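You operate a simulated robot arm through the tools that you are given. There is no shell and no other tool. Be economical: measure what you need, move in short steps, check, and stop when the job is done.

You run a simulated two-armed robot. Do the job below in one go: nothing can be reset, and whatever is moved stays where it is left.

JOB
Take the red cap and put it in the orange tray. Take the cap off the squeeze bottle and lay it down on the top of the rework bench. Take the carton stapler and leave it on top of the scuffed film. Put the grey dust plug on top of the blue potting case on the top of the front bench. Take the small bracket and leave it on top of the clear film. Open the grey drawer, fetch the green circuit board marked "6 V" from the lower shelf of the side bench and set it in the inside of the grey drawer and shut the drawer again. Do these in any order. Set down upright: red cap, carton stapler, small bracket.
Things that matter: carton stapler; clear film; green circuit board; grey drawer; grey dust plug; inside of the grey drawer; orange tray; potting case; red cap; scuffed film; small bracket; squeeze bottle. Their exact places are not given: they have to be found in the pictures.

The check looks at the end state, three seconds after you hand in, the way a careful person would. Anything else that was tipped, shoved, dropped, spilled or broken makes it a failure. A push-on lid holds only when it is set on centred and level and pressed home; a screw cap is set on level and turned clockwise until tight.

ROBOT AND FRAMES
Two 7-joint arms with two-finger parallel grippers on one trunk, on a base that drives. Base frame: it is fixed to the floor where the robot stands at the start and does not move with it; the origin is under the middle of the robot, x ahead of it, y to its left, z up. Lengths are in mm, angles in rad, forces in N, time in s.
The left shoulder is at the start at [50, 187, 985], the right one opposite. With the tool pointing down near the work surface each hand reaches from about 100 to 580 mm from the robot's upright axis, wherever it stands, measured 20 degrees to its own side. Places, roughly: carton stapler (11x21x12 cm) [700, -4800, 800]; clear film (30x24x4 cm) [-400, -4800, 500]; green circuit board [-4750, -2750, 500]; grey drawer [-2600, -4800, 700]; grey dust plug (3x3x4 cm) [-1000, -4800, 800]; inside of the grey drawer [-2600, -4900, 700]; orange tray (20x26x4 cm) [-1800, -2100, 800]; potting case [-1750, -2500, 750]; red cap (5x5x6 cm) [500, 200, 600]; scuffed film (30x24x4 cm) [-700, -4900, 900]; small bracket (12x3x5 cm) [-2600, -5200, 900]; squeeze bottle (6x6x17 cm) [-3100, -4900, 900]. Payload 3.43 kg a hand.
The tool frame of a hand sits at the grasp point between the pads (the TCP): z along the fingers, y along the line on which they close. The tips reach 30 mm beyond it. Largest opening 94 mm; finger width 28, thickness 10; the body of the gripper, 50 by 96 mm, starts 55 mm behind the TCP.
Orientation is told as [roll, pitch, yaw] about the base's x, y, z axes, in that order, counted from this pose: with the fingers straight down and closing along the base's y, the tool's x points along the base's -x, its y along +y and its z along -z.

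CONTROLS
- The arms move only by the tool jog_arm. It takes "left_plan", "right_plan" or both (then of equal length, played together; a hand with none holds still); each is one flat list of numbers, 7 for each row, row after row: the shift along the tool's x, y, z in units of 300 mm (1.0 is 300 mm), then the turn, a rotation vector about the tool's x, y, z in units of 60 degrees (1.0 is 60 degrees), then the finger opening in mm, from 0 to 94. In form: [dx, dy, dz, rx, ry, rz, hand, dx, dy, dz, rx, ry, rz, hand, ...]. A call has 1 to 10 rows; each row is the pose to reach, as a shift and turn from the pose commanded when the call began, along the tool's axes at that moment. A call with a number of a shift or a turn outside -1 to 1 is refused whole. Each row takes 0.2 s and may step no farther than 50 mm and 0.15 rad from the row before; otherwise, or with a gripper value out of range, the whole call is refused. A pose out of reach is approached as far as the arm can. The call stops where the force on the tool passes 40 N (or 10 N more than at its start, if that is more) or the arm is blocked; 0.2 s more then pass. The fingers move at their own pace (about 153 mm/s each) and stop on an object; they squeeze with about 28 N. The grip force told is the motor's: it shows also when the fingers shut on nothing. Time passes only in rows, and 0.2 s behind the last, so rows that repeat a pose let the fingers close. The reply holds the time, the measured pose of the TCP, the force on the tool along the base axes, the opening and the grip force, in the units named above and with some noise, with the torque about the TCP (base axes, N m) and any sound that the robot's microphone picked up.
- Cameras (640 x 400 px; columns grow to the right, rows downward): "scene" is now at [135.3, 39.9, 1113.2]; the picture's right is [0.51, -0.86, 0.00], its down [-0.63, -0.38, -0.68] and it looks along [0.58, 0.35, -0.74] (base axes); focal length 249 px, centre (320, 200). "left" rides on the left gripper at [76, -14, -103] in its tool frame; the picture's right is [0.18, 0.98, 0.00], its down [-0.75, 0.14, -0.64] and it looks along [-0.63, 0.12, 0.77] (tool axes); focal length 243 px, centre (320, 200). "right" rides on the right gripper at [76, 14, -102] in its tool frame; the picture's right is [-0.18, 0.98, 0.00], its down [-0.75, -0.14, -0.64] and it looks along [-0.63, -0.12, 0.77] (tool axes); focal length 243 px, centre (320, 200).
- capture(camera): a new picture of that camera. No time passes.
- move_column(by): slides the trunk up (or, below 0, down) by that many mm; the arms and the scene camera ride with it, the base frame stays. It gives what a move gives, with no picture.
- steer(legs): drives the robot by 1 to 6 legs, each [ahead, left, turn to the left] in mm, mm and rad, along the robot's own axes; the way and the turn of a leg run together, so that a leg with both is an arc; at most 1500 mm and 3.142 rad a leg. The arms and the cameras ride along, it lands a little off, and it stops where it bumps. It gives what a move gives.
- aim_head(pan, tilt): turns the head with the scene camera to pan (to the left, within 1.396 rad either way) and tilt (down, from -0.506 to 1.204), counted from straight ahead of the robot. It gives what a move gives.
- measure_at(camera, pixels): for up to 12 pixels [column, row] of the newest picture of that camera ("zoom" is the newest enlarged one), the place [x, y, z] in the base frame of the surface seen there, good to about 2 mm, but the place of the scene camera against the robot may be out by one fixed shift of up to 25 mm in any direction. No time passes.
- zoom(camera, box): a new picture of the part [left, top, right, bottom] of that camera's present view, enlarged. No time passes.
- sign_off(): hands the job in; it is judged then, once.

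Keep the steps short. Do not move on a guess: measure, check each grasp and each placing, and mend mistakes. In all there are 131 turns and 154 pictures (those below and enlarged ones count). Leave the grippers open and the arms clear of the work at the hand-in unless told otherwise, and finish with a single line.

The tools are called as name(argument=value, ...) on one line, values as JSON. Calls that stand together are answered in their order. jog_arm: Moves the arms, as the interface text tells. Its arguments: {"type":"object","properties":{"left_plan":{"type":"array"},"right_plan":{"type":"array"}},"required":[]} The other tools are called the same way: move_column (by) slides the trunk up or down; steer (legs) drives the base; aim_head (pan, tilt) turns the head that bears the scene camera; capture (camera) takes a picture; measure_at (camera, pixels) gives the place of the surface under pixels of a picture; zoom (camera, box) takes an enlarged picture of a part of a camera's view; sign_off () hands the job in.

At the start:

```text
time: 0.0
left_ee_pos: [300.7, 331.1, 849.6]
left_ee_rot: [-0.001, 0.001, -0.002]
left_force: [0.0, -0.2, -0.5]
left_moment: [0.0, -0.02, 0.04]
left_opening: 94.0
left_grasp_force: 0.0
right_ee_pos: [403.9, -10.5, 858.2]
right_ee_rot: [-0.001, 0.001, 0.0]
right_force: [0.2, -0.6, -0.5]
right_moment: [-0.02, 0.02, 0.02]
right_opening: 94.2
right_grasp_force: 0.1
trunk travel left (down, up): [-200.0, 232.0]
robot x, y, heading: [-0.2, 0.2, 0.003]
head pan, tilt: [0.539, 0.827]
```

scene: 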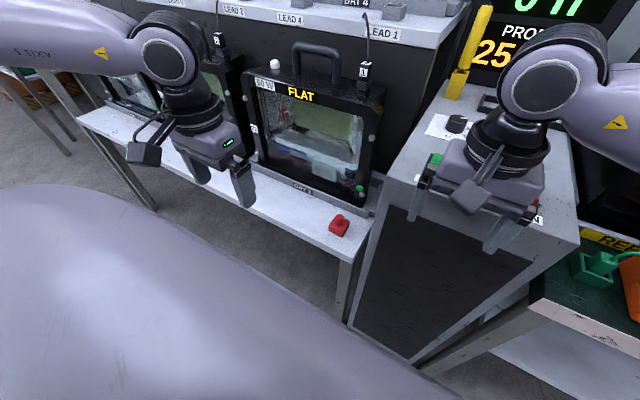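
right: 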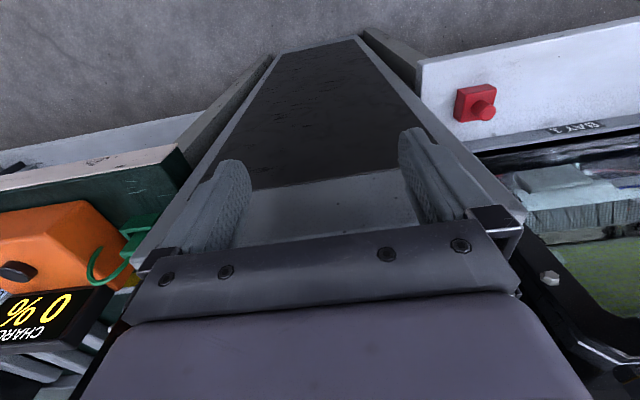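
left: 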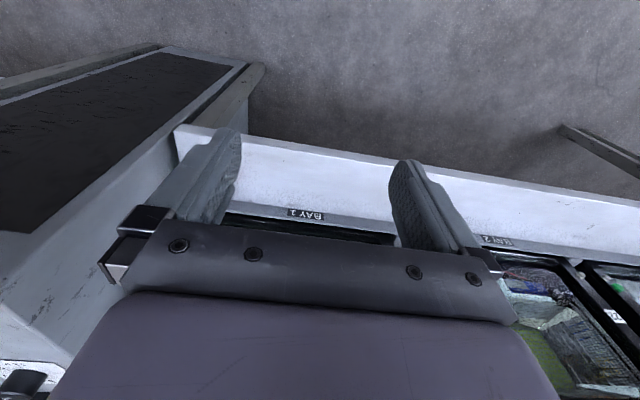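

The red cap shows at scene (340,225) and right (475,103). I'll measure it in both to find the scene camera's fixed shift as well.

measure_at(camera="scene", pixels=[[340, 218], [335, 228], [345, 230], [355, 240], [300, 215], [360, 110], [350, 250]])

measure_at(camera="right", pixels=[[482, 110], [462, 98], [488, 88], [475, 118], [520, 100], [550, 128]])

zoom(camera="scene", box=[280, 180, 400, 255])

```text
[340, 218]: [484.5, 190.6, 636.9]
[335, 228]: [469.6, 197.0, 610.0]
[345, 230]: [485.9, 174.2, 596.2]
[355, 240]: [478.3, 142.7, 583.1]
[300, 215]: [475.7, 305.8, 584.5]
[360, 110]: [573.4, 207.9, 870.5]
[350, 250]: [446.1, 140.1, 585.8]
```

```text
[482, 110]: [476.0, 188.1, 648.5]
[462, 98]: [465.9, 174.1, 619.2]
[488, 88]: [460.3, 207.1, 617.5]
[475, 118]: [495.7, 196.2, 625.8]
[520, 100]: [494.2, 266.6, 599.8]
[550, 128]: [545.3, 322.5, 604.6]
```

```text
5.33 times, centred on (340, 218) of scene
```

zoom: 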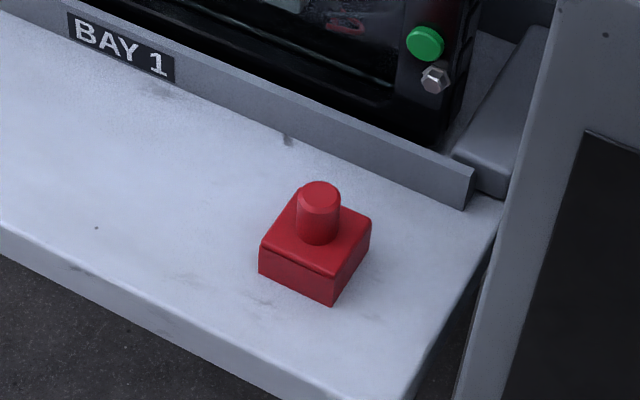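

The right camera puts the cap at about (477,188), knob top at z 648, bench at z 600, so the scene camera reads about 15 mm low. I'll measure the cabinet and tester around it for clearance, and move the left hand above it at z 790.

measure_at(camera="scene", pixels=[[395, 180], [372, 215], [358, 260], [420, 100], [540, 250], [368, 200], [300, 185], [435, 75]])

jog_arm(left_plan=[-0.1, -0.08, 0.03, 0, 0, 0, 94, -0.2, -0.16, 0.06, 0, 0, 0, 94, -0.3, -0.24, 0.09, 0, 0, 0, 94, -0.4, -0.32, 0.12, 0, 0, 0, 94, -0.5, -0.4, 0.16, 0, 0, 0, 94, -0.585, -0.477, 0.2, 0, 0, 0, 94])

capture(camera="left")

```text
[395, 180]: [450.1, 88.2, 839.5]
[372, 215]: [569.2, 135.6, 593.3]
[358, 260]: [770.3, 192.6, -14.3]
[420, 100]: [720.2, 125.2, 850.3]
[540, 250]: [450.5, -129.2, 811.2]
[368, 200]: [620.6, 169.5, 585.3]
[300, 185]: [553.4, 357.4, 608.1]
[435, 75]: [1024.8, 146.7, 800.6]
```

```text
time: 1.4
left_ee_pos: [471.7, 194.5, 792.1]
left_ee_rot: [0.001, 0.001, 0.001]
left_force: [0.4, -0.5, 0.7]
left_moment: [0.01, 0.01, -0.02]
left_opening: 93.9
left_grasp_force: 0.2
left hand out of reach, approached as far as the arm can: row 6
right_ee_pos: [402.4, -10.1, 857.8]
right_ee_rot: [0.0, -0.001, -0.001]
right_force: [-0.6, -0.3, -0.1]
right_moment: [-0.01, 0.01, -0.01]
right_opening: 94.0
right_grasp_force: 0.1
trunk travel left (down, up): [-200.0, 232.0]
robot x, y, heading: [0.1, 1.7, -0.003]
head pan, tilt: [0.539, 0.827]
```

```text
149 pictures are left
```

left: 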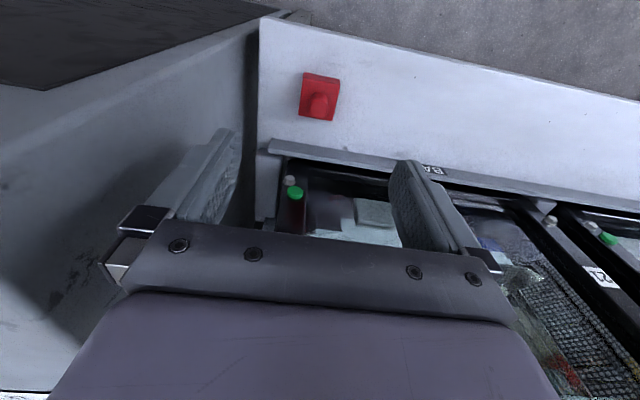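

Left camera now sees the cap at (319,97), with the cabinet wall on the left. Measuring both with this camera.

measure_at(camera="left", pixels=[[319, 100], [304, 80], [337, 82], [302, 112], [334, 114], [305, 74], [338, 77], [220, 70], [120, 130], [100, 250], [360, 150], [300, 210]])

zoom(camera="left", box=[280, 50, 376, 110])

```text
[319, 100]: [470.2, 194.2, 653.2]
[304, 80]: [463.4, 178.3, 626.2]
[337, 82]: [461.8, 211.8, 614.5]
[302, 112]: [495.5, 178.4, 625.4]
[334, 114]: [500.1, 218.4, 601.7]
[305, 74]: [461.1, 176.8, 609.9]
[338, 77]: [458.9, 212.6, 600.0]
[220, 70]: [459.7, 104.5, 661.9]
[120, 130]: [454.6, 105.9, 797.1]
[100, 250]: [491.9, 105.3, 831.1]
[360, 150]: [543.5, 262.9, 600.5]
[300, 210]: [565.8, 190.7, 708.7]
```

```text
6.67 times, centred on (328, 80) of left
```

zoom: 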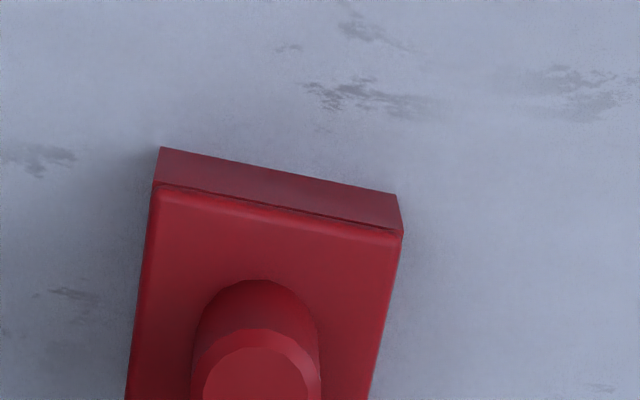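

Cap base spans x 460–496, y 177–212, so its centre is about (478,194). The cabinet wall is at y 105. I was at the reach limit, so I'll retract the right hand clear, nudge the base ahead 40 mm, and lower the trunk 120.

jog_arm(right_plan=[0.1, -0.1, 0, 0, 0, 0, 94, 0.2, -0.2, 0, 0, 0, 0, 94, 0.3, -0.3, 0, 0, 0, 0, 94, 0.4, -0.4, 0, 0, 0, 0, 94])

steer(legs=[[40, 0, 0]])

move_column(by=-120)

```text
time: 2.4
left_ee_pos: [470.6, 195.8, 792.3]
left_ee_rot: [-0.001, -0.002, 0.001]
left_force: [0.2, -0.2, -1.0]
left_moment: [0.01, 0.02, -0.03]
left_opening: 93.9
left_grasp_force: 0.1
right_ee_pos: [282.1, -130.2, 858.4]
right_ee_rot: [0.001, 0.0, -0.001]
right_force: [0.0, -0.3, 0.8]
right_moment: [-0.01, -0.04, 0.0]
right_opening: 94.0
right_grasp_force: 0.0
trunk travel left (down, up): [-200.0, 232.0]
robot x, y, heading: [-0.7, -3.3, -0.001]
head pan, tilt: [0.539, 0.827]
```

```text
time: 3.3
left_ee_pos: [510.3, 195.1, 792.7]
left_ee_rot: [0.0, -0.001, 0.0]
left_force: [0.3, -0.2, -0.8]
left_moment: [-0.01, 0.0, 0.03]
left_opening: 94.2
left_grasp_force: 0.1
right_ee_pos: [322.4, -128.4, 857.0]
right_ee_rot: [0.001, 0.0, 0.0]
right_force: [0.8, -0.8, 0.0]
right_moment: [0.01, 0.0, 0.01]
right_opening: 93.7
right_grasp_force: 0.0
trunk travel left (down, up): [-200.0, 232.0]
robot x, y, heading: [43.4, 2.1, -0.001]
head pan, tilt: [0.539, 0.827]
```

```text
time: 4.8
left_ee_pos: [512.1, 195.1, 672.6]
left_ee_rot: [0.0, 0.0, 0.0]
left_force: [-0.1, 0.5, 0.2]
left_moment: [-0.03, 0.0, -0.03]
left_opening: 94.3
left_grasp_force: 0.0
right_ee_pos: [322.8, -127.9, 736.8]
right_ee_rot: [0.0, -0.001, 0.0]
right_force: [-0.7, 0.9, -1.3]
right_moment: [-0.01, 0.02, 0.02]
right_opening: 94.1
right_grasp_force: 0.1
trunk travel left (down, up): [-80.0, 352.0]
robot x, y, heading: [37.0, 1.9, 0.005]
head pan, tilt: [0.539, 0.827]
```

Hand sits at x 512, z 673, straddling the knob height. Move back 34 mm in x to centre, still at this height, and check.

jog_arm(left_plan=[0.06, 0, 0, 0, 0, 0, 94, 0.115, 0, 0, 0, 0, 0, 94])

capture(camera="left")

```text
time: 5.4
left_ee_pos: [476.9, 196.5, 673.5]
left_ee_rot: [-0.003, 0.0, 0.0]
left_force: [0.8, -0.1, -0.2]
left_moment: [-0.03, -0.03, 0.04]
left_opening: 93.9
left_grasp_force: 0.0
right_ee_pos: [322.8, -129.8, 738.4]
right_ee_rot: [0.001, 0.0, 0.001]
right_force: [-0.1, 0.3, 0.9]
right_moment: [-0.01, 0.01, -0.02]
right_opening: 93.9
right_grasp_force: 0.1
trunk travel left (down, up): [-80.0, 352.0]
robot x, y, heading: [40.6, 0.3, -0.003]
head pan, tilt: [0.539, 0.827]
```

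```text
147 pictures are left
```

left: 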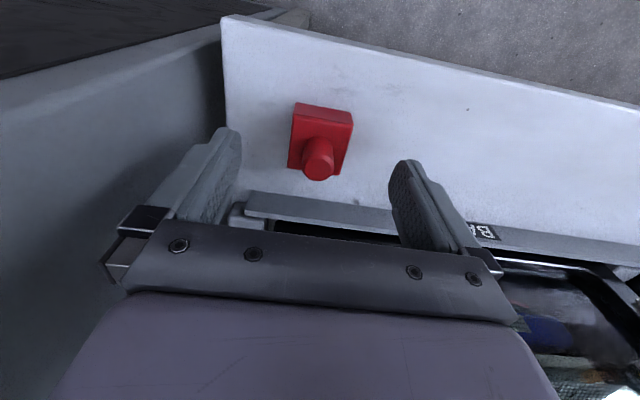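

measure_at(camera="left", pixels=[[318, 168], [297, 115], [350, 124], [292, 162], [340, 166], [400, 110]])

```text
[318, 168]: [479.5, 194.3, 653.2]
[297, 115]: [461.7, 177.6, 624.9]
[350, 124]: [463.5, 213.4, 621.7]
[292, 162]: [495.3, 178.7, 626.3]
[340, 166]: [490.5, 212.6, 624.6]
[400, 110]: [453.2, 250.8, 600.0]
```

Centred at (478.5,195). Descend 39 mm (tips at 604) and close.

jog_arm(left_plan=[0, 0, 0.07, 0, 0, 0, 94, 0, 0, 0.13, 0, 0, 0, 94, 0, 0, 0.13, 0, 0, 0, 60, 0, 0, 0.13, 0, 0, 0, 30, 0, 0, 0.13, 0, 0, 0, 20, 0, 0, 0.13, 0, 0, 0, 20])

capture(camera="left")

```text
time: 6.8
left_ee_pos: [477.3, 194.5, 632.9]
left_ee_rot: [0.0, 0.0, 0.0]
left_force: [-0.5, 0.3, 0.3]
left_moment: [0.01, -0.02, -0.04]
left_opening: 39.5
left_grasp_force: 27.7
right_ee_pos: [322.9, -127.4, 738.3]
right_ee_rot: [0.0, 0.0, 0.0]
right_force: [-0.3, -0.2, 0.0]
right_moment: [0.02, -0.01, 0.0]
right_opening: 93.8
right_grasp_force: 0.0
trunk travel left (down, up): [-80.0, 352.0]
robot x, y, heading: [38.6, -1.9, -0.0]
head pan, tilt: [0.539, 0.827]
```

```text
146 pictures are left
```

left: 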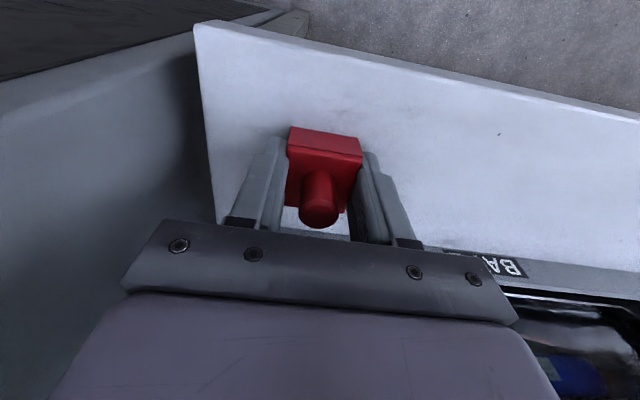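

Held at 39.5 mm. Lift by the column, then pull the hand back in; then back off from the bench and look around.

move_column(by=300)

jog_arm(left_plan=[0.12, 0, 0, 0, 0, 0, 20, 0.24, 0, 0, 0, 0, 0, 20, 0.36, 0.05, 0, 0, 0, 0, 20, 0.48, 0.1, 0, 0, 0, 0, 20, 0.58, 0.15, 0, 0, 0, 0, 20])

steer(legs=[[-300, 0, 0]])

aim_head(pan=-1.3, tilt=0.35)

capture(camera="scene")

```text
time: 9.8
left_ee_pos: [477.4, 196.3, 931.8]
left_ee_rot: [0.0, 0.001, 0.0]
left_force: [0.5, -0.9, 0.1]
left_moment: [0.0, 0.0, -0.01]
left_opening: 39.1
left_grasp_force: 28.2
right_ee_pos: [322.1, -129.1, 1037.6]
right_ee_rot: [0.0, -0.001, -0.001]
right_force: [-0.4, 0.0, -0.1]
right_moment: [-0.01, 0.0, -0.02]
right_opening: 94.1
right_grasp_force: 0.1
trunk travel left (down, up): [-380.0, 52.0]
robot x, y, heading: [40.7, -1.4, 0.001]
head pan, tilt: [0.539, 0.827]
```

```text
time: 11.0
left_ee_pos: [304.5, 241.5, 934.4]
left_ee_rot: [-0.001, -0.001, 0.0]
left_force: [0.8, -0.1, -0.3]
left_moment: [-0.01, -0.01, -0.02]
left_opening: 39.3
left_grasp_force: 27.9
right_ee_pos: [322.7, -127.8, 1038.0]
right_ee_rot: [-0.001, -0.001, 0.001]
right_force: [0.1, 0.9, 1.6]
right_moment: [-0.04, 0.02, -0.01]
right_opening: 94.0
right_grasp_force: 0.0
trunk travel left (down, up): [-380.0, 52.0]
robot x, y, heading: [40.4, 2.0, -0.003]
head pan, tilt: [0.539, 0.827]
```

```text
time: 13.0
left_ee_pos: [7.1, 240.4, 934.0]
left_ee_rot: [0.0, -0.001, 0.001]
left_force: [0.2, 0.4, -0.8]
left_moment: [0.02, 0.0, 0.0]
left_opening: 39.4
left_grasp_force: 27.5
right_ee_pos: [24.8, -129.3, 1038.9]
right_ee_rot: [-0.002, 0.001, 0.001]
right_force: [0.6, 0.0, -0.3]
right_moment: [-0.01, 0.01, -0.01]
right_opening: 94.2
right_grasp_force: 0.0
trunk travel left (down, up): [-380.0, 52.0]
robot x, y, heading: [-255.7, -1.3, -0.001]
head pan, tilt: [0.539, 0.827]
```

```text
time: 14.8
left_ee_pos: [7.2, 241.1, 934.6]
left_ee_rot: [-0.001, 0.002, 0.0]
left_force: [0.0, 0.1, -0.4]
left_moment: [0.02, -0.01, 0.01]
left_opening: 39.4
left_grasp_force: 27.8
right_ee_pos: [23.5, -129.0, 1037.4]
right_ee_rot: [0.0, 0.002, -0.001]
right_force: [0.1, 0.1, -0.5]
right_moment: [-0.02, -0.01, 0.0]
right_opening: 94.1
right_grasp_force: 0.2
trunk travel left (down, up): [-380.0, 52.0]
robot x, y, heading: [-256.6, -0.4, -0.001]
head pan, tilt: [-1.3, 0.351]
```

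```text
145 pictures are left
```

scene: 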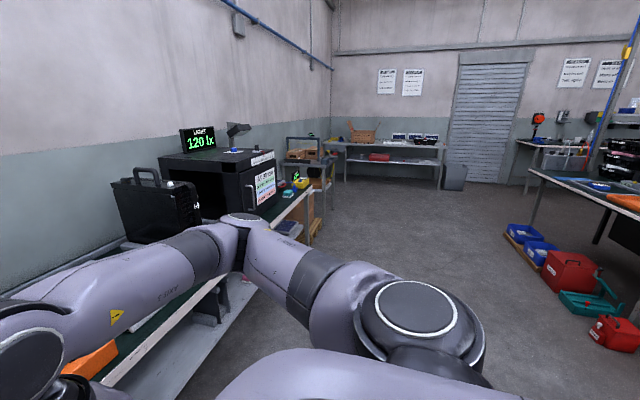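

The room opens towards -y: benches along the far wall and one on the right. Measuring landmarks to plan the drive.

measure_at(camera="scene", pixels=[[300, 195], [630, 205], [535, 180], [345, 145], [430, 165], [630, 345], [510, 235], [590, 285], [525, 200], [310, 235], [450, 180], [320, 170]])

zoom(camera="scene", box=[480, 100, 640, 200])

zoom(camera="scene", box=[270, 110, 470, 235])

```text
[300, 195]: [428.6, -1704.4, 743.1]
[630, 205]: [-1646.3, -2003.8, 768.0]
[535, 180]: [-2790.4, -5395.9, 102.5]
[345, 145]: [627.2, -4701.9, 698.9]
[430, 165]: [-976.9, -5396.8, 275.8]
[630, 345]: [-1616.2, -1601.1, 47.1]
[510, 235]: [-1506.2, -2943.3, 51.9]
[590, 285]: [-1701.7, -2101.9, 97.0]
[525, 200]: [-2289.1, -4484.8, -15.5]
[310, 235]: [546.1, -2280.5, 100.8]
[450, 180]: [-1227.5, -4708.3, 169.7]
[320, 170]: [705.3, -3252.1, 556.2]
```

```text
4.00 times, centred on (560, 150) of scene
```

zoom: 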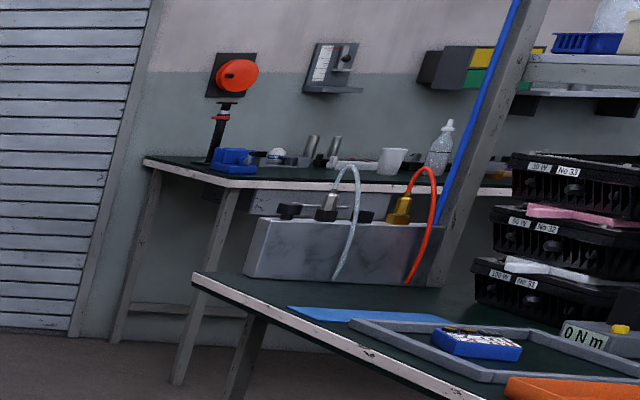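

```text
3.20 times, centred on (370, 172) of scene
```

zoom: 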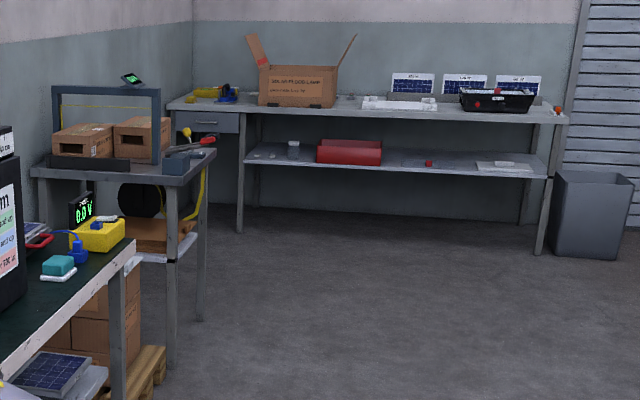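

Front bench edge lies at x≈-1640 with items on the floor in front of it. I drive to about (-950,-1900) facing -x, in open floor, then look.

steer(legs=[[0, -1400, 0], [0, 0, 3.14], [650, 500, 0]])

aim_head(pan=0.15, tilt=0.6)

capture(camera="scene")

```text
time: 39.0
left_ee_pos: [-1218.4, -2086.3, 934.2]
left_ee_rot: [0.0, 0.002, 3.076]
left_force: [-0.4, 0.0, -0.2]
left_moment: [0.02, -0.04, -0.03]
left_opening: 39.6
left_grasp_force: 28.5
right_ee_pos: [-1211.7, -1715.4, 1036.8]
right_ee_rot: [-0.002, 0.0, 3.078]
right_force: [-0.3, -0.3, -0.2]
right_moment: [0.02, -0.01, 0.0]
right_opening: 94.1
right_grasp_force: 0.2
trunk travel left (down, up): [-380.0, 52.0]
robot x, y, heading: [-933.9, -1863.7, 3.082]
head pan, tilt: [-1.3, 0.351]
```

```text
time: 40.6
left_ee_pos: [-1219.6, -2086.4, 934.3]
left_ee_rot: [-0.002, 0.002, 3.078]
left_force: [0.2, 0.2, -0.9]
left_moment: [-0.02, -0.03, -0.01]
left_opening: 39.3
left_grasp_force: 28.1
right_ee_pos: [-1211.3, -1714.8, 1037.5]
right_ee_rot: [0.0, 0.001, 3.077]
right_force: [0.2, 0.7, 0.4]
right_moment: [-0.05, 0.01, 0.03]
right_opening: 93.9
right_grasp_force: 0.1
trunk travel left (down, up): [-380.0, 52.0]
robot x, y, heading: [-937.6, -1862.1, 3.08]
head pan, tilt: [0.15, 0.6]
```

```text
142 pictures are left
```

scene: 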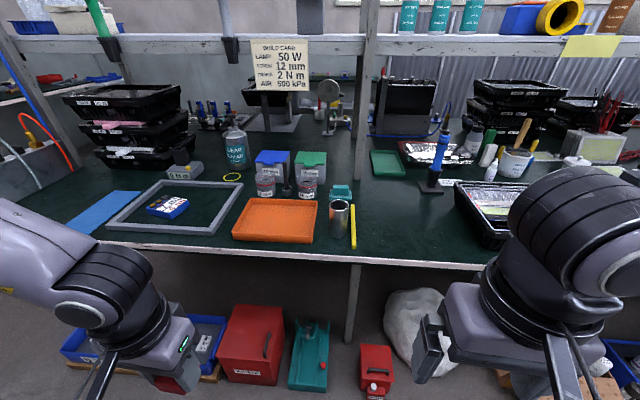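

The orange tray is at (275,220), and the blue potting case in the grey frame at (167,207). Measuring them, the bench edge and the floor items.

measure_at(camera="scene", pixels=[[275, 220], [240, 238], [308, 240], [247, 202], [315, 203], [167, 203], [250, 262], [245, 382], [310, 385], [375, 398], [340, 205], [355, 225]])

zoom(camera="scene", box=[90, 140, 370, 280])

```text
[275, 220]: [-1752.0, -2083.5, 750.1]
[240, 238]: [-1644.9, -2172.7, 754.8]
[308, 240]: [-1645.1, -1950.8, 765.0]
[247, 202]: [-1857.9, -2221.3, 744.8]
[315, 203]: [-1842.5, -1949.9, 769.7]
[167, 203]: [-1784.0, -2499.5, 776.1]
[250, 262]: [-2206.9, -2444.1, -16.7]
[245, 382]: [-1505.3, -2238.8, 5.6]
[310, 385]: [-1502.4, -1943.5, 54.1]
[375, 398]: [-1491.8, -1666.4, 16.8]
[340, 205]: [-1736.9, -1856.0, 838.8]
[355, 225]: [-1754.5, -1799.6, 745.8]
```

```text
2.29 times, centred on (230, 210) of scene
```

zoom: 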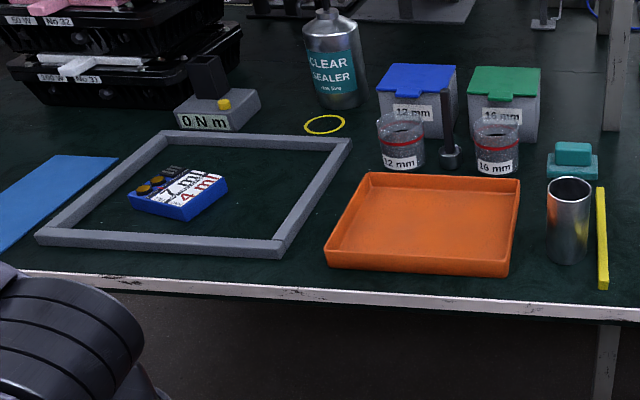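

Tray spans x -1850..-1645, y -2215..-1950. I'll drive so the tray is in the left hand's range: robot to about (-1215,-1912).

steer(legs=[[0, 0, 0.061], [278, 50, 0]])

capture(camera="left")

```text
time: 43.0
left_ee_pos: [-1452.9, -2146.6, 934.4]
left_ee_rot: [-0.002, 0.002, 3.133]
left_force: [-0.3, 0.4, -0.6]
left_moment: [-0.04, 0.0, 0.04]
left_opening: 39.4
left_grasp_force: 28.3
right_ee_pos: [-1467.4, -1775.8, 1037.4]
right_ee_rot: [0.0, 0.003, 3.133]
right_force: [0.0, 0.1, -0.3]
right_moment: [-0.03, -0.02, 0.01]
right_opening: 94.0
right_grasp_force: 0.1
trunk travel left (down, up): [-380.0, 52.0]
robot x, y, heading: [-1182.1, -1904.3, 3.134]
head pan, tilt: [0.15, 0.6]
stopped in leg 2: the robot was blocked; the commanded pose is now the measured one
```

```text
140 pictures are left
```

left: 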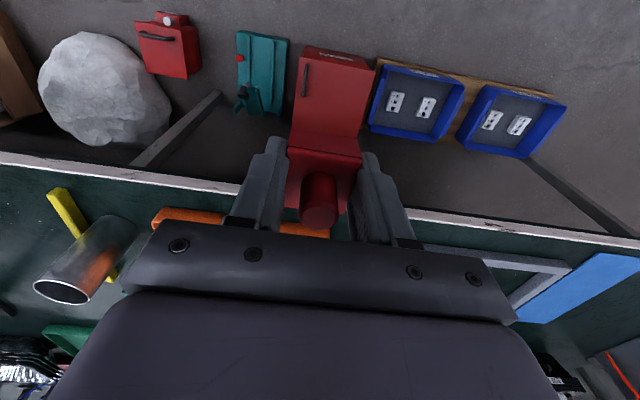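

The base bumped at x=-1182, most likely against the floor items at x≈-1500. I back off a little and check that nothing there moved, comparing with the earlier reading of the red box front (-1505,-2239).

steer(legs=[[-12, 0, 0]])

aim_head(pan=0.15, tilt=0.9)

capture(camera="scene")

```text
time: 43.8
left_ee_pos: [-1441.2, -2146.6, 934.3]
left_ee_rot: [-0.002, 0.0, 3.135]
left_force: [-0.2, -0.3, -0.1]
left_moment: [0.01, -0.04, 0.02]
left_opening: 39.3
left_grasp_force: 27.9
right_ee_pos: [-1453.9, -1775.2, 1038.1]
right_ee_rot: [-0.001, 0.0, 3.136]
right_force: [0.4, 0.1, 0.9]
right_moment: [0.02, -0.01, -0.03]
right_opening: 94.1
right_grasp_force: 0.0
trunk travel left (down, up): [-380.0, 52.0]
robot x, y, heading: [-1168.7, -1906.1, 3.132]
head pan, tilt: [0.15, 0.6]
```

```text
time: 44.5
left_ee_pos: [-1441.4, -2145.5, 933.3]
left_ee_rot: [0.0, 0.002, 3.136]
left_force: [0.5, 0.1, -0.4]
left_moment: [0.02, -0.02, 0.01]
left_opening: 39.2
left_grasp_force: 27.6
right_ee_pos: [-1456.1, -1776.9, 1037.1]
right_ee_rot: [0.0, 0.0, 3.134]
right_force: [0.2, 0.0, 0.3]
right_moment: [-0.01, 0.0, -0.04]
right_opening: 93.9
right_grasp_force: 0.0
trunk travel left (down, up): [-380.0, 52.0]
robot x, y, heading: [-1173.9, -1906.6, 3.133]
head pan, tilt: [0.15, 0.901]
```

```text
139 pictures are left
```

scene: 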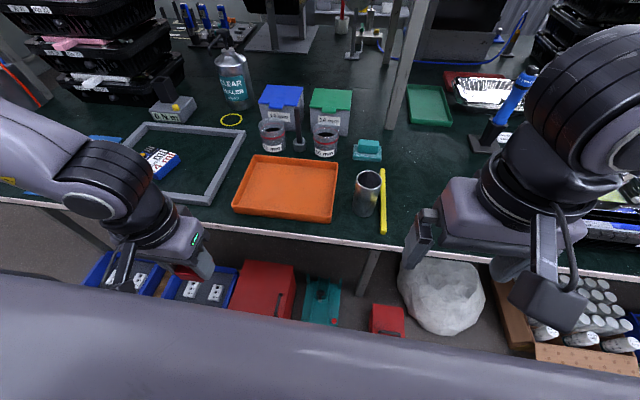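

measure_at(camera="scene", pixels=[[285, 187], [240, 208], [330, 215], [258, 157], [335, 165], [367, 178], [245, 310], [310, 315], [375, 310], [382, 230], [450, 325], [160, 165]])

```text
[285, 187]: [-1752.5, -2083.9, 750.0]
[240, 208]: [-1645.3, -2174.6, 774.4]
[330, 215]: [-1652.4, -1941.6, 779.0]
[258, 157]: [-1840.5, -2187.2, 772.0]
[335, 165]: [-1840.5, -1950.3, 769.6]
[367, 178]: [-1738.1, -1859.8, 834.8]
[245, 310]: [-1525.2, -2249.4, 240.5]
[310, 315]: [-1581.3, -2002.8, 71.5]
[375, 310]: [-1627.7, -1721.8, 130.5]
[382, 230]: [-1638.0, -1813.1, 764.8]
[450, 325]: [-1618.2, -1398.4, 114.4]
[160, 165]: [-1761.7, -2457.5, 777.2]
```

Everything in place. Tray centre about (-1748,-2070). I'll extend the hand to (-1712,-2075) at the present height, checking reach.

jog_arm(left_plan=[-0.13, -0.03, 0, 0, 0, 0, 20, -0.26, -0.06, 0, 0, 0, 0, 20, -0.39, -0.09, 0, 0, 0, 0, 20, -0.52, -0.12, 0, 0, 0, 0, 20, -0.65, -0.16, 0, 0, 0, 0, 20, -0.78, -0.2, 0, 0, 0, 0, 20, -0.9, -0.235, 0, 0, 0, 0, 20])

move_column(by=-90)

capture(camera="left")

```text
time: 46.1
left_ee_pos: [-1655.9, -2116.3, 959.3]
left_ee_rot: [-0.003, 0.0, 3.135]
left_force: [-0.8, -1.2, -0.5]
left_moment: [0.01, 0.03, 0.01]
left_opening: 39.4
left_grasp_force: 27.6
left hand out of reach, approached as far as the arm can: row 5, 6, 7
right_ee_pos: [-1454.5, -1776.6, 1038.9]
right_ee_rot: [-0.001, 0.0, 3.134]
right_force: [0.0, -0.2, -0.5]
right_moment: [0.0, 0.02, 0.03]
right_opening: 94.0
right_grasp_force: 0.1
trunk travel left (down, up): [-380.0, 52.0]
robot x, y, heading: [-1174.4, -1909.5, 3.139]
head pan, tilt: [0.15, 0.901]
```

```text
time: 47.4
left_ee_pos: [-1656.1, -2116.0, 867.9]
left_ee_rot: [0.0, -0.001, 3.135]
left_force: [0.2, 0.7, -0.9]
left_moment: [-0.03, 0.04, 0.0]
left_opening: 39.3
left_grasp_force: 28.1
right_ee_pos: [-1454.8, -1776.3, 946.9]
right_ee_rot: [0.001, -0.001, 3.134]
right_force: [-0.3, 0.2, -1.1]
right_moment: [0.02, 0.0, 0.03]
right_opening: 93.9
right_grasp_force: 0.0
trunk travel left (down, up): [-290.0, 142.0]
robot x, y, heading: [-1176.3, -1905.9, 3.136]
head pan, tilt: [0.15, 0.901]
```

```text
138 pictures are left
```

left: 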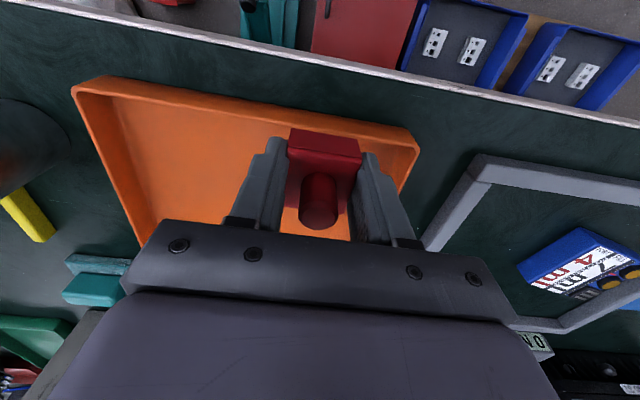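

Reach ended at x -1656; the hand tends to gain reach when higher relative to the shoulder. I raise the hand 80 mm, lower the trunk 80, then extend 50 mm.

jog_arm(left_plan=[0, 0, -0.14, 0, 0, 0, 20, 0, 0, -0.27, 0, 0, 0, 20, -0.08, -0.06, -0.27, 0, 0, 0, 20, -0.17, -0.1, -0.27, 0, 0, 0, 20])

move_column(by=-85)

capture(camera="left")

```text
time: 48.4
left_ee_pos: [-1677.1, -2108.5, 951.8]
left_ee_rot: [-0.001, 0.0, 3.134]
left_force: [-0.5, 0.0, -0.5]
left_moment: [-0.01, -0.02, 0.01]
left_opening: 39.2
left_grasp_force: 28.1
left hand out of reach, approached as far as the arm can: row 3, 4
right_ee_pos: [-1454.5, -1776.6, 948.4]
right_ee_rot: [0.0, 0.002, 3.135]
right_force: [0.0, -0.5, 0.3]
right_moment: [0.0, 0.0, 0.01]
right_opening: 94.0
right_grasp_force: 0.1
trunk travel left (down, up): [-290.0, 142.0]
robot x, y, heading: [-1169.7, -1905.9, 3.138]
head pan, tilt: [0.15, 0.901]
```

```text
time: 49.6
left_ee_pos: [-1675.9, -2107.2, 867.4]
left_ee_rot: [-0.002, 0.001, 3.134]
left_force: [0.3, 0.5, 0.0]
left_moment: [-0.01, 0.02, 0.0]
left_opening: 39.1
left_grasp_force: 28.0
right_ee_pos: [-1454.3, -1775.0, 862.8]
right_ee_rot: [0.0, -0.001, 3.135]
right_force: [-0.4, 1.0, -0.8]
right_moment: [0.01, 0.04, 0.01]
right_opening: 94.0
right_grasp_force: 0.1
trunk travel left (down, up): [-205.0, 227.0]
robot x, y, heading: [-1172.9, -1907.6, 3.135]
head pan, tilt: [0.15, 0.901]
```

```text
137 pictures are left
```

left: 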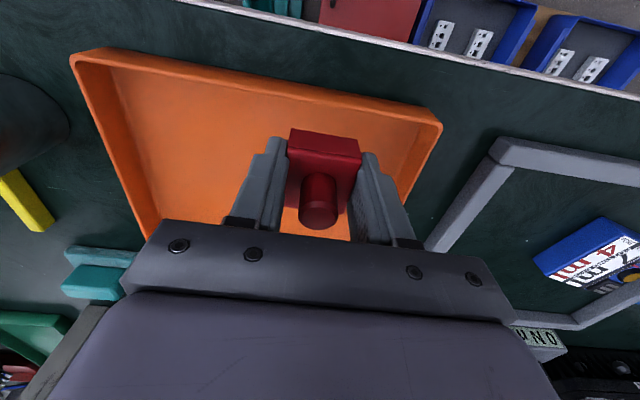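

measure_at(camera="left", pixels=[[420, 108], [380, 97], [300, 85], [240, 72], [405, 135], [350, 110], [200, 90], [250, 110], [100, 50], [440, 125]])

```text
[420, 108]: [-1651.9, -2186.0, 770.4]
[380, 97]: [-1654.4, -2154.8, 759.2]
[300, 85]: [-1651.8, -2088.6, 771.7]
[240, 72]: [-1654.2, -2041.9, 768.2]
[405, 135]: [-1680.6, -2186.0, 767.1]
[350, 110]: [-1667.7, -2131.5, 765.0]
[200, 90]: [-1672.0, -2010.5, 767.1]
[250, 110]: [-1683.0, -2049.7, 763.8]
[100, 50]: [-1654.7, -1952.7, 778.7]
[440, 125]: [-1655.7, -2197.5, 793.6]
```

Tray floor is z 763 and its front inner wall x≈-1654; the cap would foul it. Turning the robot 20° right while shifting left lines the hand's best direction with the tray and gains ~40 mm.

steer(legs=[[-40, 155, 0], [0, 0, -0.35], [36, 13, 0]])

capture(camera="left")

```text
time: 53.1
left_ee_pos: [-1714.6, -2074.1, 867.5]
left_ee_rot: [-0.001, -0.001, 2.784]
left_force: [-0.3, -0.6, -0.4]
left_moment: [0.02, -0.01, 0.01]
left_opening: 39.7
left_grasp_force: 28.3
right_ee_pos: [-1392.5, -1838.0, 861.8]
right_ee_rot: [-0.002, 0.003, 2.783]
right_force: [-0.4, -0.8, -0.3]
right_moment: [0.01, -0.04, 0.02]
right_opening: 94.0
right_grasp_force: 0.0
trunk travel left (down, up): [-205.0, 227.0]
robot x, y, heading: [-1172.5, -2056.3, 2.781]
head pan, tilt: [0.15, 0.901]
```

```text
136 pictures are left
```

left: 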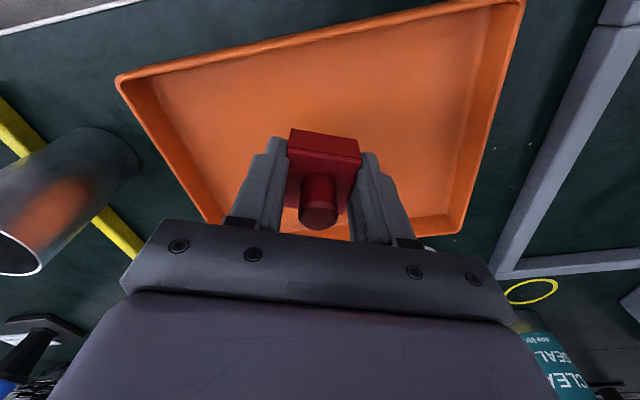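

Cap now over the tray middle at (-1714,-2074). Lower with the column 68 mm (bottom ~3 mm above the floor), then down by hand until contact.

move_column(by=-68)

jog_arm(left_plan=[0, 0, 0.005, 0, 0, 0, 20, 0, 0, 0.01, 0, 0, 0, 20])

capture(camera="left")

```text
time: 54.2
left_ee_pos: [-1714.8, -2073.5, 799.8]
left_ee_rot: [-0.002, 0.002, 2.783]
left_force: [-0.7, 0.3, -0.4]
left_moment: [-0.02, 0.01, -0.01]
left_opening: 39.3
left_grasp_force: 27.7
right_ee_pos: [-1391.8, -1837.4, 794.2]
right_ee_rot: [-0.001, -0.001, 2.781]
right_force: [0.1, 0.1, -0.3]
right_moment: [0.02, 0.0, 0.01]
right_opening: 94.1
right_grasp_force: 0.0
trunk travel left (down, up): [-137.0, 295.0]
robot x, y, heading: [-1170.7, -2056.9, 2.783]
head pan, tilt: [0.15, 0.901]
```

```text
time: 54.8
left_ee_pos: [-1713.6, -2072.6, 799.3]
left_ee_rot: [-0.001, -0.001, 2.781]
left_force: [0.8, -0.4, 3.6]
left_moment: [-0.09, -0.04, 0.0]
left_opening: 39.2
left_grasp_force: 28.0
right_ee_pos: [-1392.5, -1838.0, 794.6]
right_ee_rot: [-0.001, 0.0, 2.783]
right_force: [0.0, -0.2, -0.5]
right_moment: [-0.02, -0.02, 0.0]
right_opening: 94.0
right_grasp_force: 0.0
trunk travel left (down, up): [-137.0, 295.0]
robot x, y, heading: [-1171.7, -2061.1, 2.778]
head pan, tilt: [0.15, 0.901]
```

```text
135 pictures are left
```

left: 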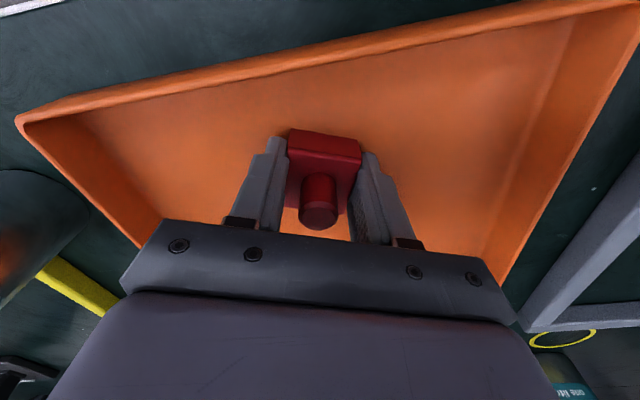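

Contact (3.6 N upward). Release and lift.

jog_arm(left_plan=[0, 0, 0.005, 0, 0, 0, 60, 0, 0, 0.005, 0, 0, 0, 94, 0, 0, 0.005, 0, 0, 0, 94])

move_column(by=150)

capture(camera="left")

```text
time: 55.6
left_ee_pos: [-1714.5, -2072.7, 795.7]
left_ee_rot: [-0.003, 0.001, 2.782]
left_force: [-0.6, -0.1, -0.3]
left_moment: [0.0, 0.01, 0.01]
left_opening: 94.3
left_grasp_force: 0.1
right_ee_pos: [-1392.9, -1838.8, 794.0]
right_ee_rot: [0.001, 0.0, 2.783]
right_force: [-0.3, -0.1, -0.1]
right_moment: [0.02, 0.0, 0.0]
right_opening: 94.3
right_grasp_force: 0.1
trunk travel left (down, up): [-137.0, 295.0]
robot x, y, heading: [-1173.1, -2058.6, 2.782]
head pan, tilt: [0.15, 0.901]
```

```text
time: 57.4
left_ee_pos: [-1713.8, -2073.0, 945.4]
left_ee_rot: [-0.002, -0.001, 2.783]
left_force: [-0.2, -0.1, 0.5]
left_moment: [0.02, -0.01, 0.0]
left_opening: 93.8
left_grasp_force: 0.0
right_ee_pos: [-1392.2, -1837.9, 944.9]
right_ee_rot: [0.0, 0.001, 2.783]
right_force: [-0.2, -0.3, -0.2]
right_moment: [0.02, 0.02, -0.04]
right_opening: 93.7
right_grasp_force: 0.2
trunk travel left (down, up): [-287.0, 145.0]
robot x, y, heading: [-1172.4, -2058.2, 2.777]
head pan, tilt: [0.15, 0.901]
```

```text
134 pictures are left
```

left: 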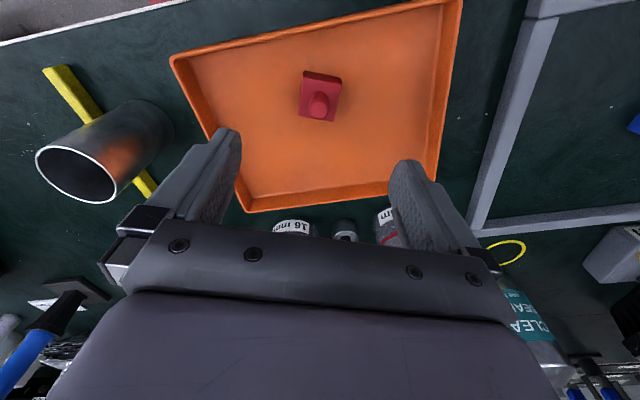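

Red cap stands upright in the tray. Retract the arm, and drive to the back benches (facing -y at about (-850,-4050)) to look for the plug, films and others.

jog_arm(left_plan=[0.16, 0, 0, 0, 0, 0, 94, 0.32, 0, 0, 0, 0, 0, 94, 0.48, 0, 0, 0, 0, 0, 94, 0.64, 0, 0, 0, 0, 0, 94, 0.8, 0, 0, 0, 0, 0, 94])

steer(legs=[[-300, 0, 0], [0, 0, 1.93], [1500, 0, 0], [400, 100, 0]])

aim_head(pan=0.0, tilt=0.5)

capture(camera="scene")

```text
time: 58.5
left_ee_pos: [-1487.0, -2159.7, 946.9]
left_ee_rot: [-0.001, 0.0, 2.787]
left_force: [0.5, 0.4, -0.1]
left_moment: [0.01, 0.01, 0.04]
left_opening: 93.9
left_grasp_force: 0.1
right_ee_pos: [-1391.4, -1838.6, 944.4]
right_ee_rot: [0.0, 0.0, 2.781]
right_force: [0.3, -0.5, 0.3]
right_moment: [-0.02, -0.01, 0.0]
right_opening: 94.0
right_grasp_force: 0.1
trunk travel left (down, up): [-287.0, 145.0]
robot x, y, heading: [-1175.6, -2054.0, 2.782]
head pan, tilt: [0.15, 0.901]
```

```text
time: 74.3
left_ee_pos: [-588.3, -4307.8, 948.9]
left_ee_rot: [-0.001, 0.0, -1.566]
left_force: [-1.6, 0.6, -0.3]
left_moment: [0.01, 0.02, -0.04]
left_opening: 93.8
left_grasp_force: 0.0
right_ee_pos: [-922.3, -4331.5, 944.8]
right_ee_rot: [-0.001, 0.002, -1.566]
right_force: [0.1, -0.2, 0.5]
right_moment: [-0.02, 0.03, 0.0]
right_opening: 94.1
right_grasp_force: 0.2
trunk travel left (down, up): [-287.0, 145.0]
robot x, y, heading: [-793.4, -4048.7, -1.571]
head pan, tilt: [0.15, 0.901]
```

```text
time: 75.2
left_ee_pos: [-587.4, -4307.6, 945.7]
left_ee_rot: [-0.002, 0.001, -1.567]
left_force: [0.6, -1.0, -0.8]
left_moment: [0.01, 0.01, -0.03]
left_opening: 94.1
left_grasp_force: 0.0
right_ee_pos: [-922.3, -4330.5, 944.4]
right_ee_rot: [0.0, 0.0, -1.567]
right_force: [-0.1, -0.5, -0.6]
right_moment: [-0.01, -0.01, -0.04]
right_opening: 93.5
right_grasp_force: 0.0
trunk travel left (down, up): [-287.0, 145.0]
robot x, y, heading: [-793.0, -4048.1, -1.567]
head pan, tilt: [0.0, 0.499]
```

```text
133 pictures are left
```

scene: 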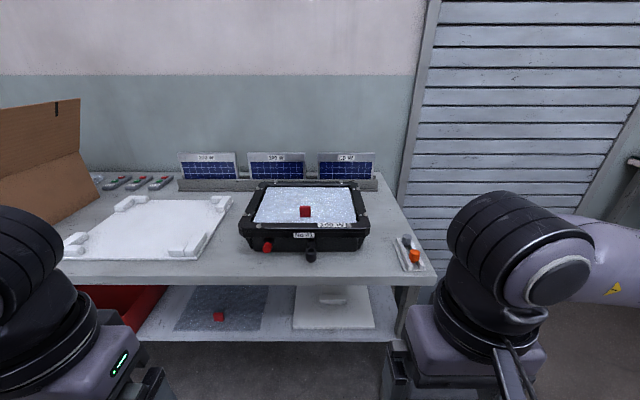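

Zooming at the small tray at (410,252), the case with film at (305,205), and the lower shelf.

zoom(camera="scene", box=[360, 215, 456, 275])

zoom(camera="scene", box=[220, 170, 400, 270])

zoom(camera="scene", box=[130, 260, 420, 350])

measure_at(camera="scene", pixels=[[406, 240], [414, 255], [400, 265], [305, 212], [290, 195], [340, 210], [305, 240], [220, 318], [250, 300], [330, 315], [310, 281], [400, 283]])

```text
6.67 times, centred on (408, 245) of scene
```

zoom: 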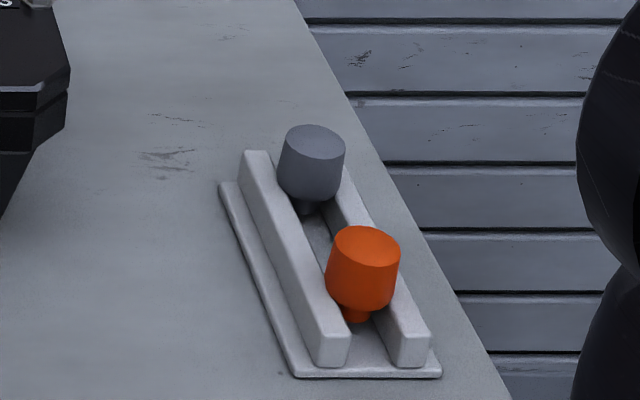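

```text
3.56 times, centred on (310, 220) of scene
```

zoom: 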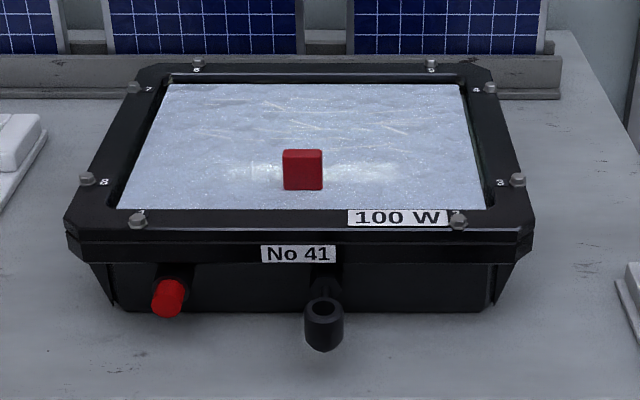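

```text
2.21 times, centred on (275, 305) of scene
```

zoom: 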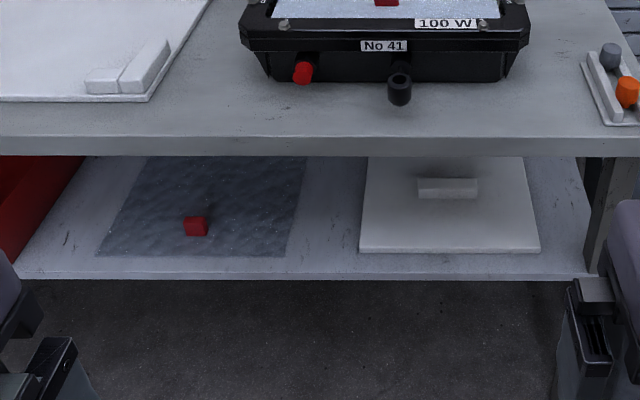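

```text
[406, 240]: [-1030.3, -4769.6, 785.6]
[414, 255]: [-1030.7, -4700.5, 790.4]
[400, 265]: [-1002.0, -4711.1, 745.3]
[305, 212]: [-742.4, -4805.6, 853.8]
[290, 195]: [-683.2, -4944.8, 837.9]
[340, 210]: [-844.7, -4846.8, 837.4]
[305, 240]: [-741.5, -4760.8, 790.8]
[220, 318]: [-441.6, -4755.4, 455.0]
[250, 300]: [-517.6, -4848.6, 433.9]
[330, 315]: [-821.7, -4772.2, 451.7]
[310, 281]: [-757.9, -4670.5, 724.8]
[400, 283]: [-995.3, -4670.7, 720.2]
```

Grey plug at about (-1031,-4770, top ≈800); scuffed film is in the black case "No 41" (top), the clear film is on the lower shelf. I drive closer so the plug falls in the right hand's range.

steer(legs=[[265, -88, 0]])

jog_arm(right_plan=[-0.13, 0, 0.02, 0, 0, 0, 94, -0.26, 0, 0.04, 0, 0, 0, 94, -0.36, 0, 0.06, 0, 0, 0, 94])

capture(camera="right")

```text
time: 77.1
left_ee_pos: [-672.7, -4567.9, 946.5]
left_ee_rot: [-0.002, -0.001, -1.571]
left_force: [-0.3, 0.1, 0.1]
left_moment: [0.05, -0.01, 0.02]
left_opening: 94.0
left_grasp_force: 0.0
right_ee_pos: [-1006.8, -4590.1, 944.9]
right_ee_rot: [-0.001, 0.002, -1.57]
right_force: [0.4, 0.4, 0.0]
right_moment: [0.06, 0.04, 0.04]
right_opening: 94.0
right_grasp_force: 0.1
trunk travel left (down, up): [-287.0, 145.0]
robot x, y, heading: [-882.6, -4311.5, -1.569]
head pan, tilt: [0.0, 0.499]
```

```text
time: 77.9
left_ee_pos: [-671.8, -4569.4, 946.0]
left_ee_rot: [-0.002, 0.0, -1.571]
left_force: [0.6, 0.1, -0.4]
left_moment: [-0.02, -0.03, 0.0]
left_opening: 94.0
left_grasp_force: 0.0
right_ee_pos: [-1007.4, -4699.8, 926.2]
right_ee_rot: [0.001, 0.002, -1.568]
right_force: [-0.1, -0.4, -0.4]
right_moment: [0.0, -0.02, -0.01]
right_opening: 94.1
right_grasp_force: 0.1
trunk travel left (down, up): [-287.0, 145.0]
robot x, y, heading: [-877.8, -4309.3, -1.568]
head pan, tilt: [0.0, 0.499]
```

```text
129 pictures are left
```

right: 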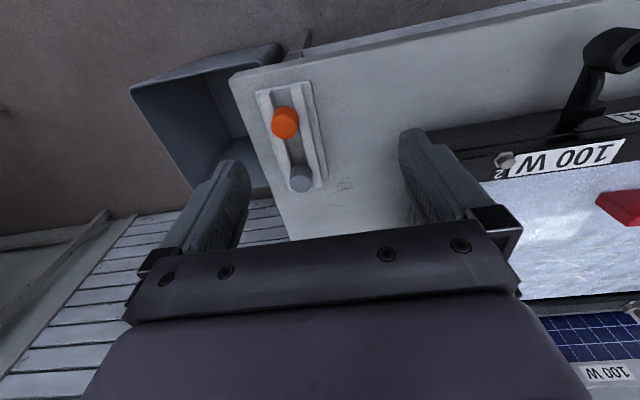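

Grey plug at right (300,179). Measuring it, the rails, and the orange plug; plus a zoom.

measure_at(camera="right", pixels=[[300, 182], [300, 172], [290, 182], [310, 182], [288, 122], [310, 150], [279, 165], [345, 170], [325, 165], [410, 120]])

zoom(camera="right", box=[240, 70, 400, 200])

```text
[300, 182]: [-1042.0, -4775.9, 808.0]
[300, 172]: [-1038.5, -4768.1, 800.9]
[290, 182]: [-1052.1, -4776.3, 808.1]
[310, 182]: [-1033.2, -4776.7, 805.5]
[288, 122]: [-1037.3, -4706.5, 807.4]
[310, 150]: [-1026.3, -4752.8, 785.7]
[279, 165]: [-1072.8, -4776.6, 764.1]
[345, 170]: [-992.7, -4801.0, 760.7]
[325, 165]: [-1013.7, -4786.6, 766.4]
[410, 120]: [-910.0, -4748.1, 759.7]
```

```text
3.08 times, centred on (320, 135) of right
```

zoom: 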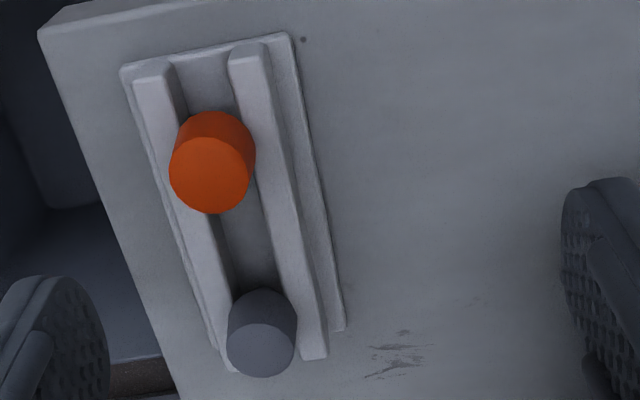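

Plug head centre ≈(-1041,-4776), top z 808, rails' top 786. Move above it, TCP z 838, and look.

jog_arm(right_plan=[-0.09, -0.04, 0.08, 0, 0, 0, 94, -0.17, -0.08, 0.16, 0, 0, 0, 94, -0.255, -0.115, 0.22, 0, 0, 0, 94, -0.255, -0.115, 0.29, 0, 0, 0, 94])

capture(camera="right")

```text
time: 78.9
left_ee_pos: [-672.1, -4568.2, 945.7]
left_ee_rot: [-0.001, 0.0, -1.572]
left_force: [-0.2, 0.4, -0.3]
left_moment: [0.0, -0.02, -0.03]
left_opening: 93.9
left_grasp_force: 0.1
right_ee_pos: [-1041.3, -4774.5, 836.3]
right_ee_rot: [0.0, 0.0, -1.57]
right_force: [0.1, -0.3, -0.7]
right_moment: [-0.05, -0.02, 0.01]
right_opening: 94.2
right_grasp_force: 0.1
trunk travel left (down, up): [-287.0, 145.0]
robot x, y, heading: [-877.2, -4306.5, -1.568]
head pan, tilt: [0.0, 0.499]
```

```text
127 pictures are left
```

right: 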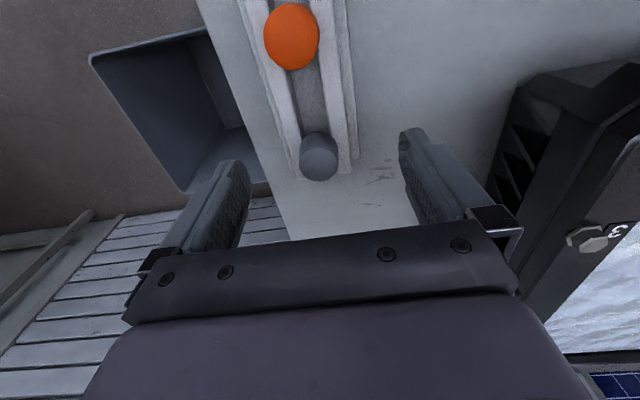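

measure_at(camera="right", pixels=[[319, 165], [319, 176], [302, 165], [336, 165], [319, 150], [345, 120], [293, 140]])

zoom(camera="right", box=[260, 90, 388, 190])

```text
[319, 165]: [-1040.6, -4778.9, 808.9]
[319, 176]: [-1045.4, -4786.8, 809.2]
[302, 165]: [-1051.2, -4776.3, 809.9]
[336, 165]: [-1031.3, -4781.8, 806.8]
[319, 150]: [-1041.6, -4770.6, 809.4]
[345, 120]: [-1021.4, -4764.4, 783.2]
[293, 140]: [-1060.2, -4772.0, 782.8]
```

```text
4.00 times, centred on (324, 140) of right
```

zoom: 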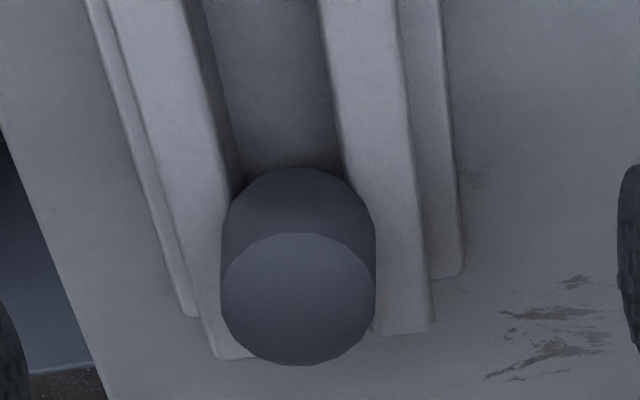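

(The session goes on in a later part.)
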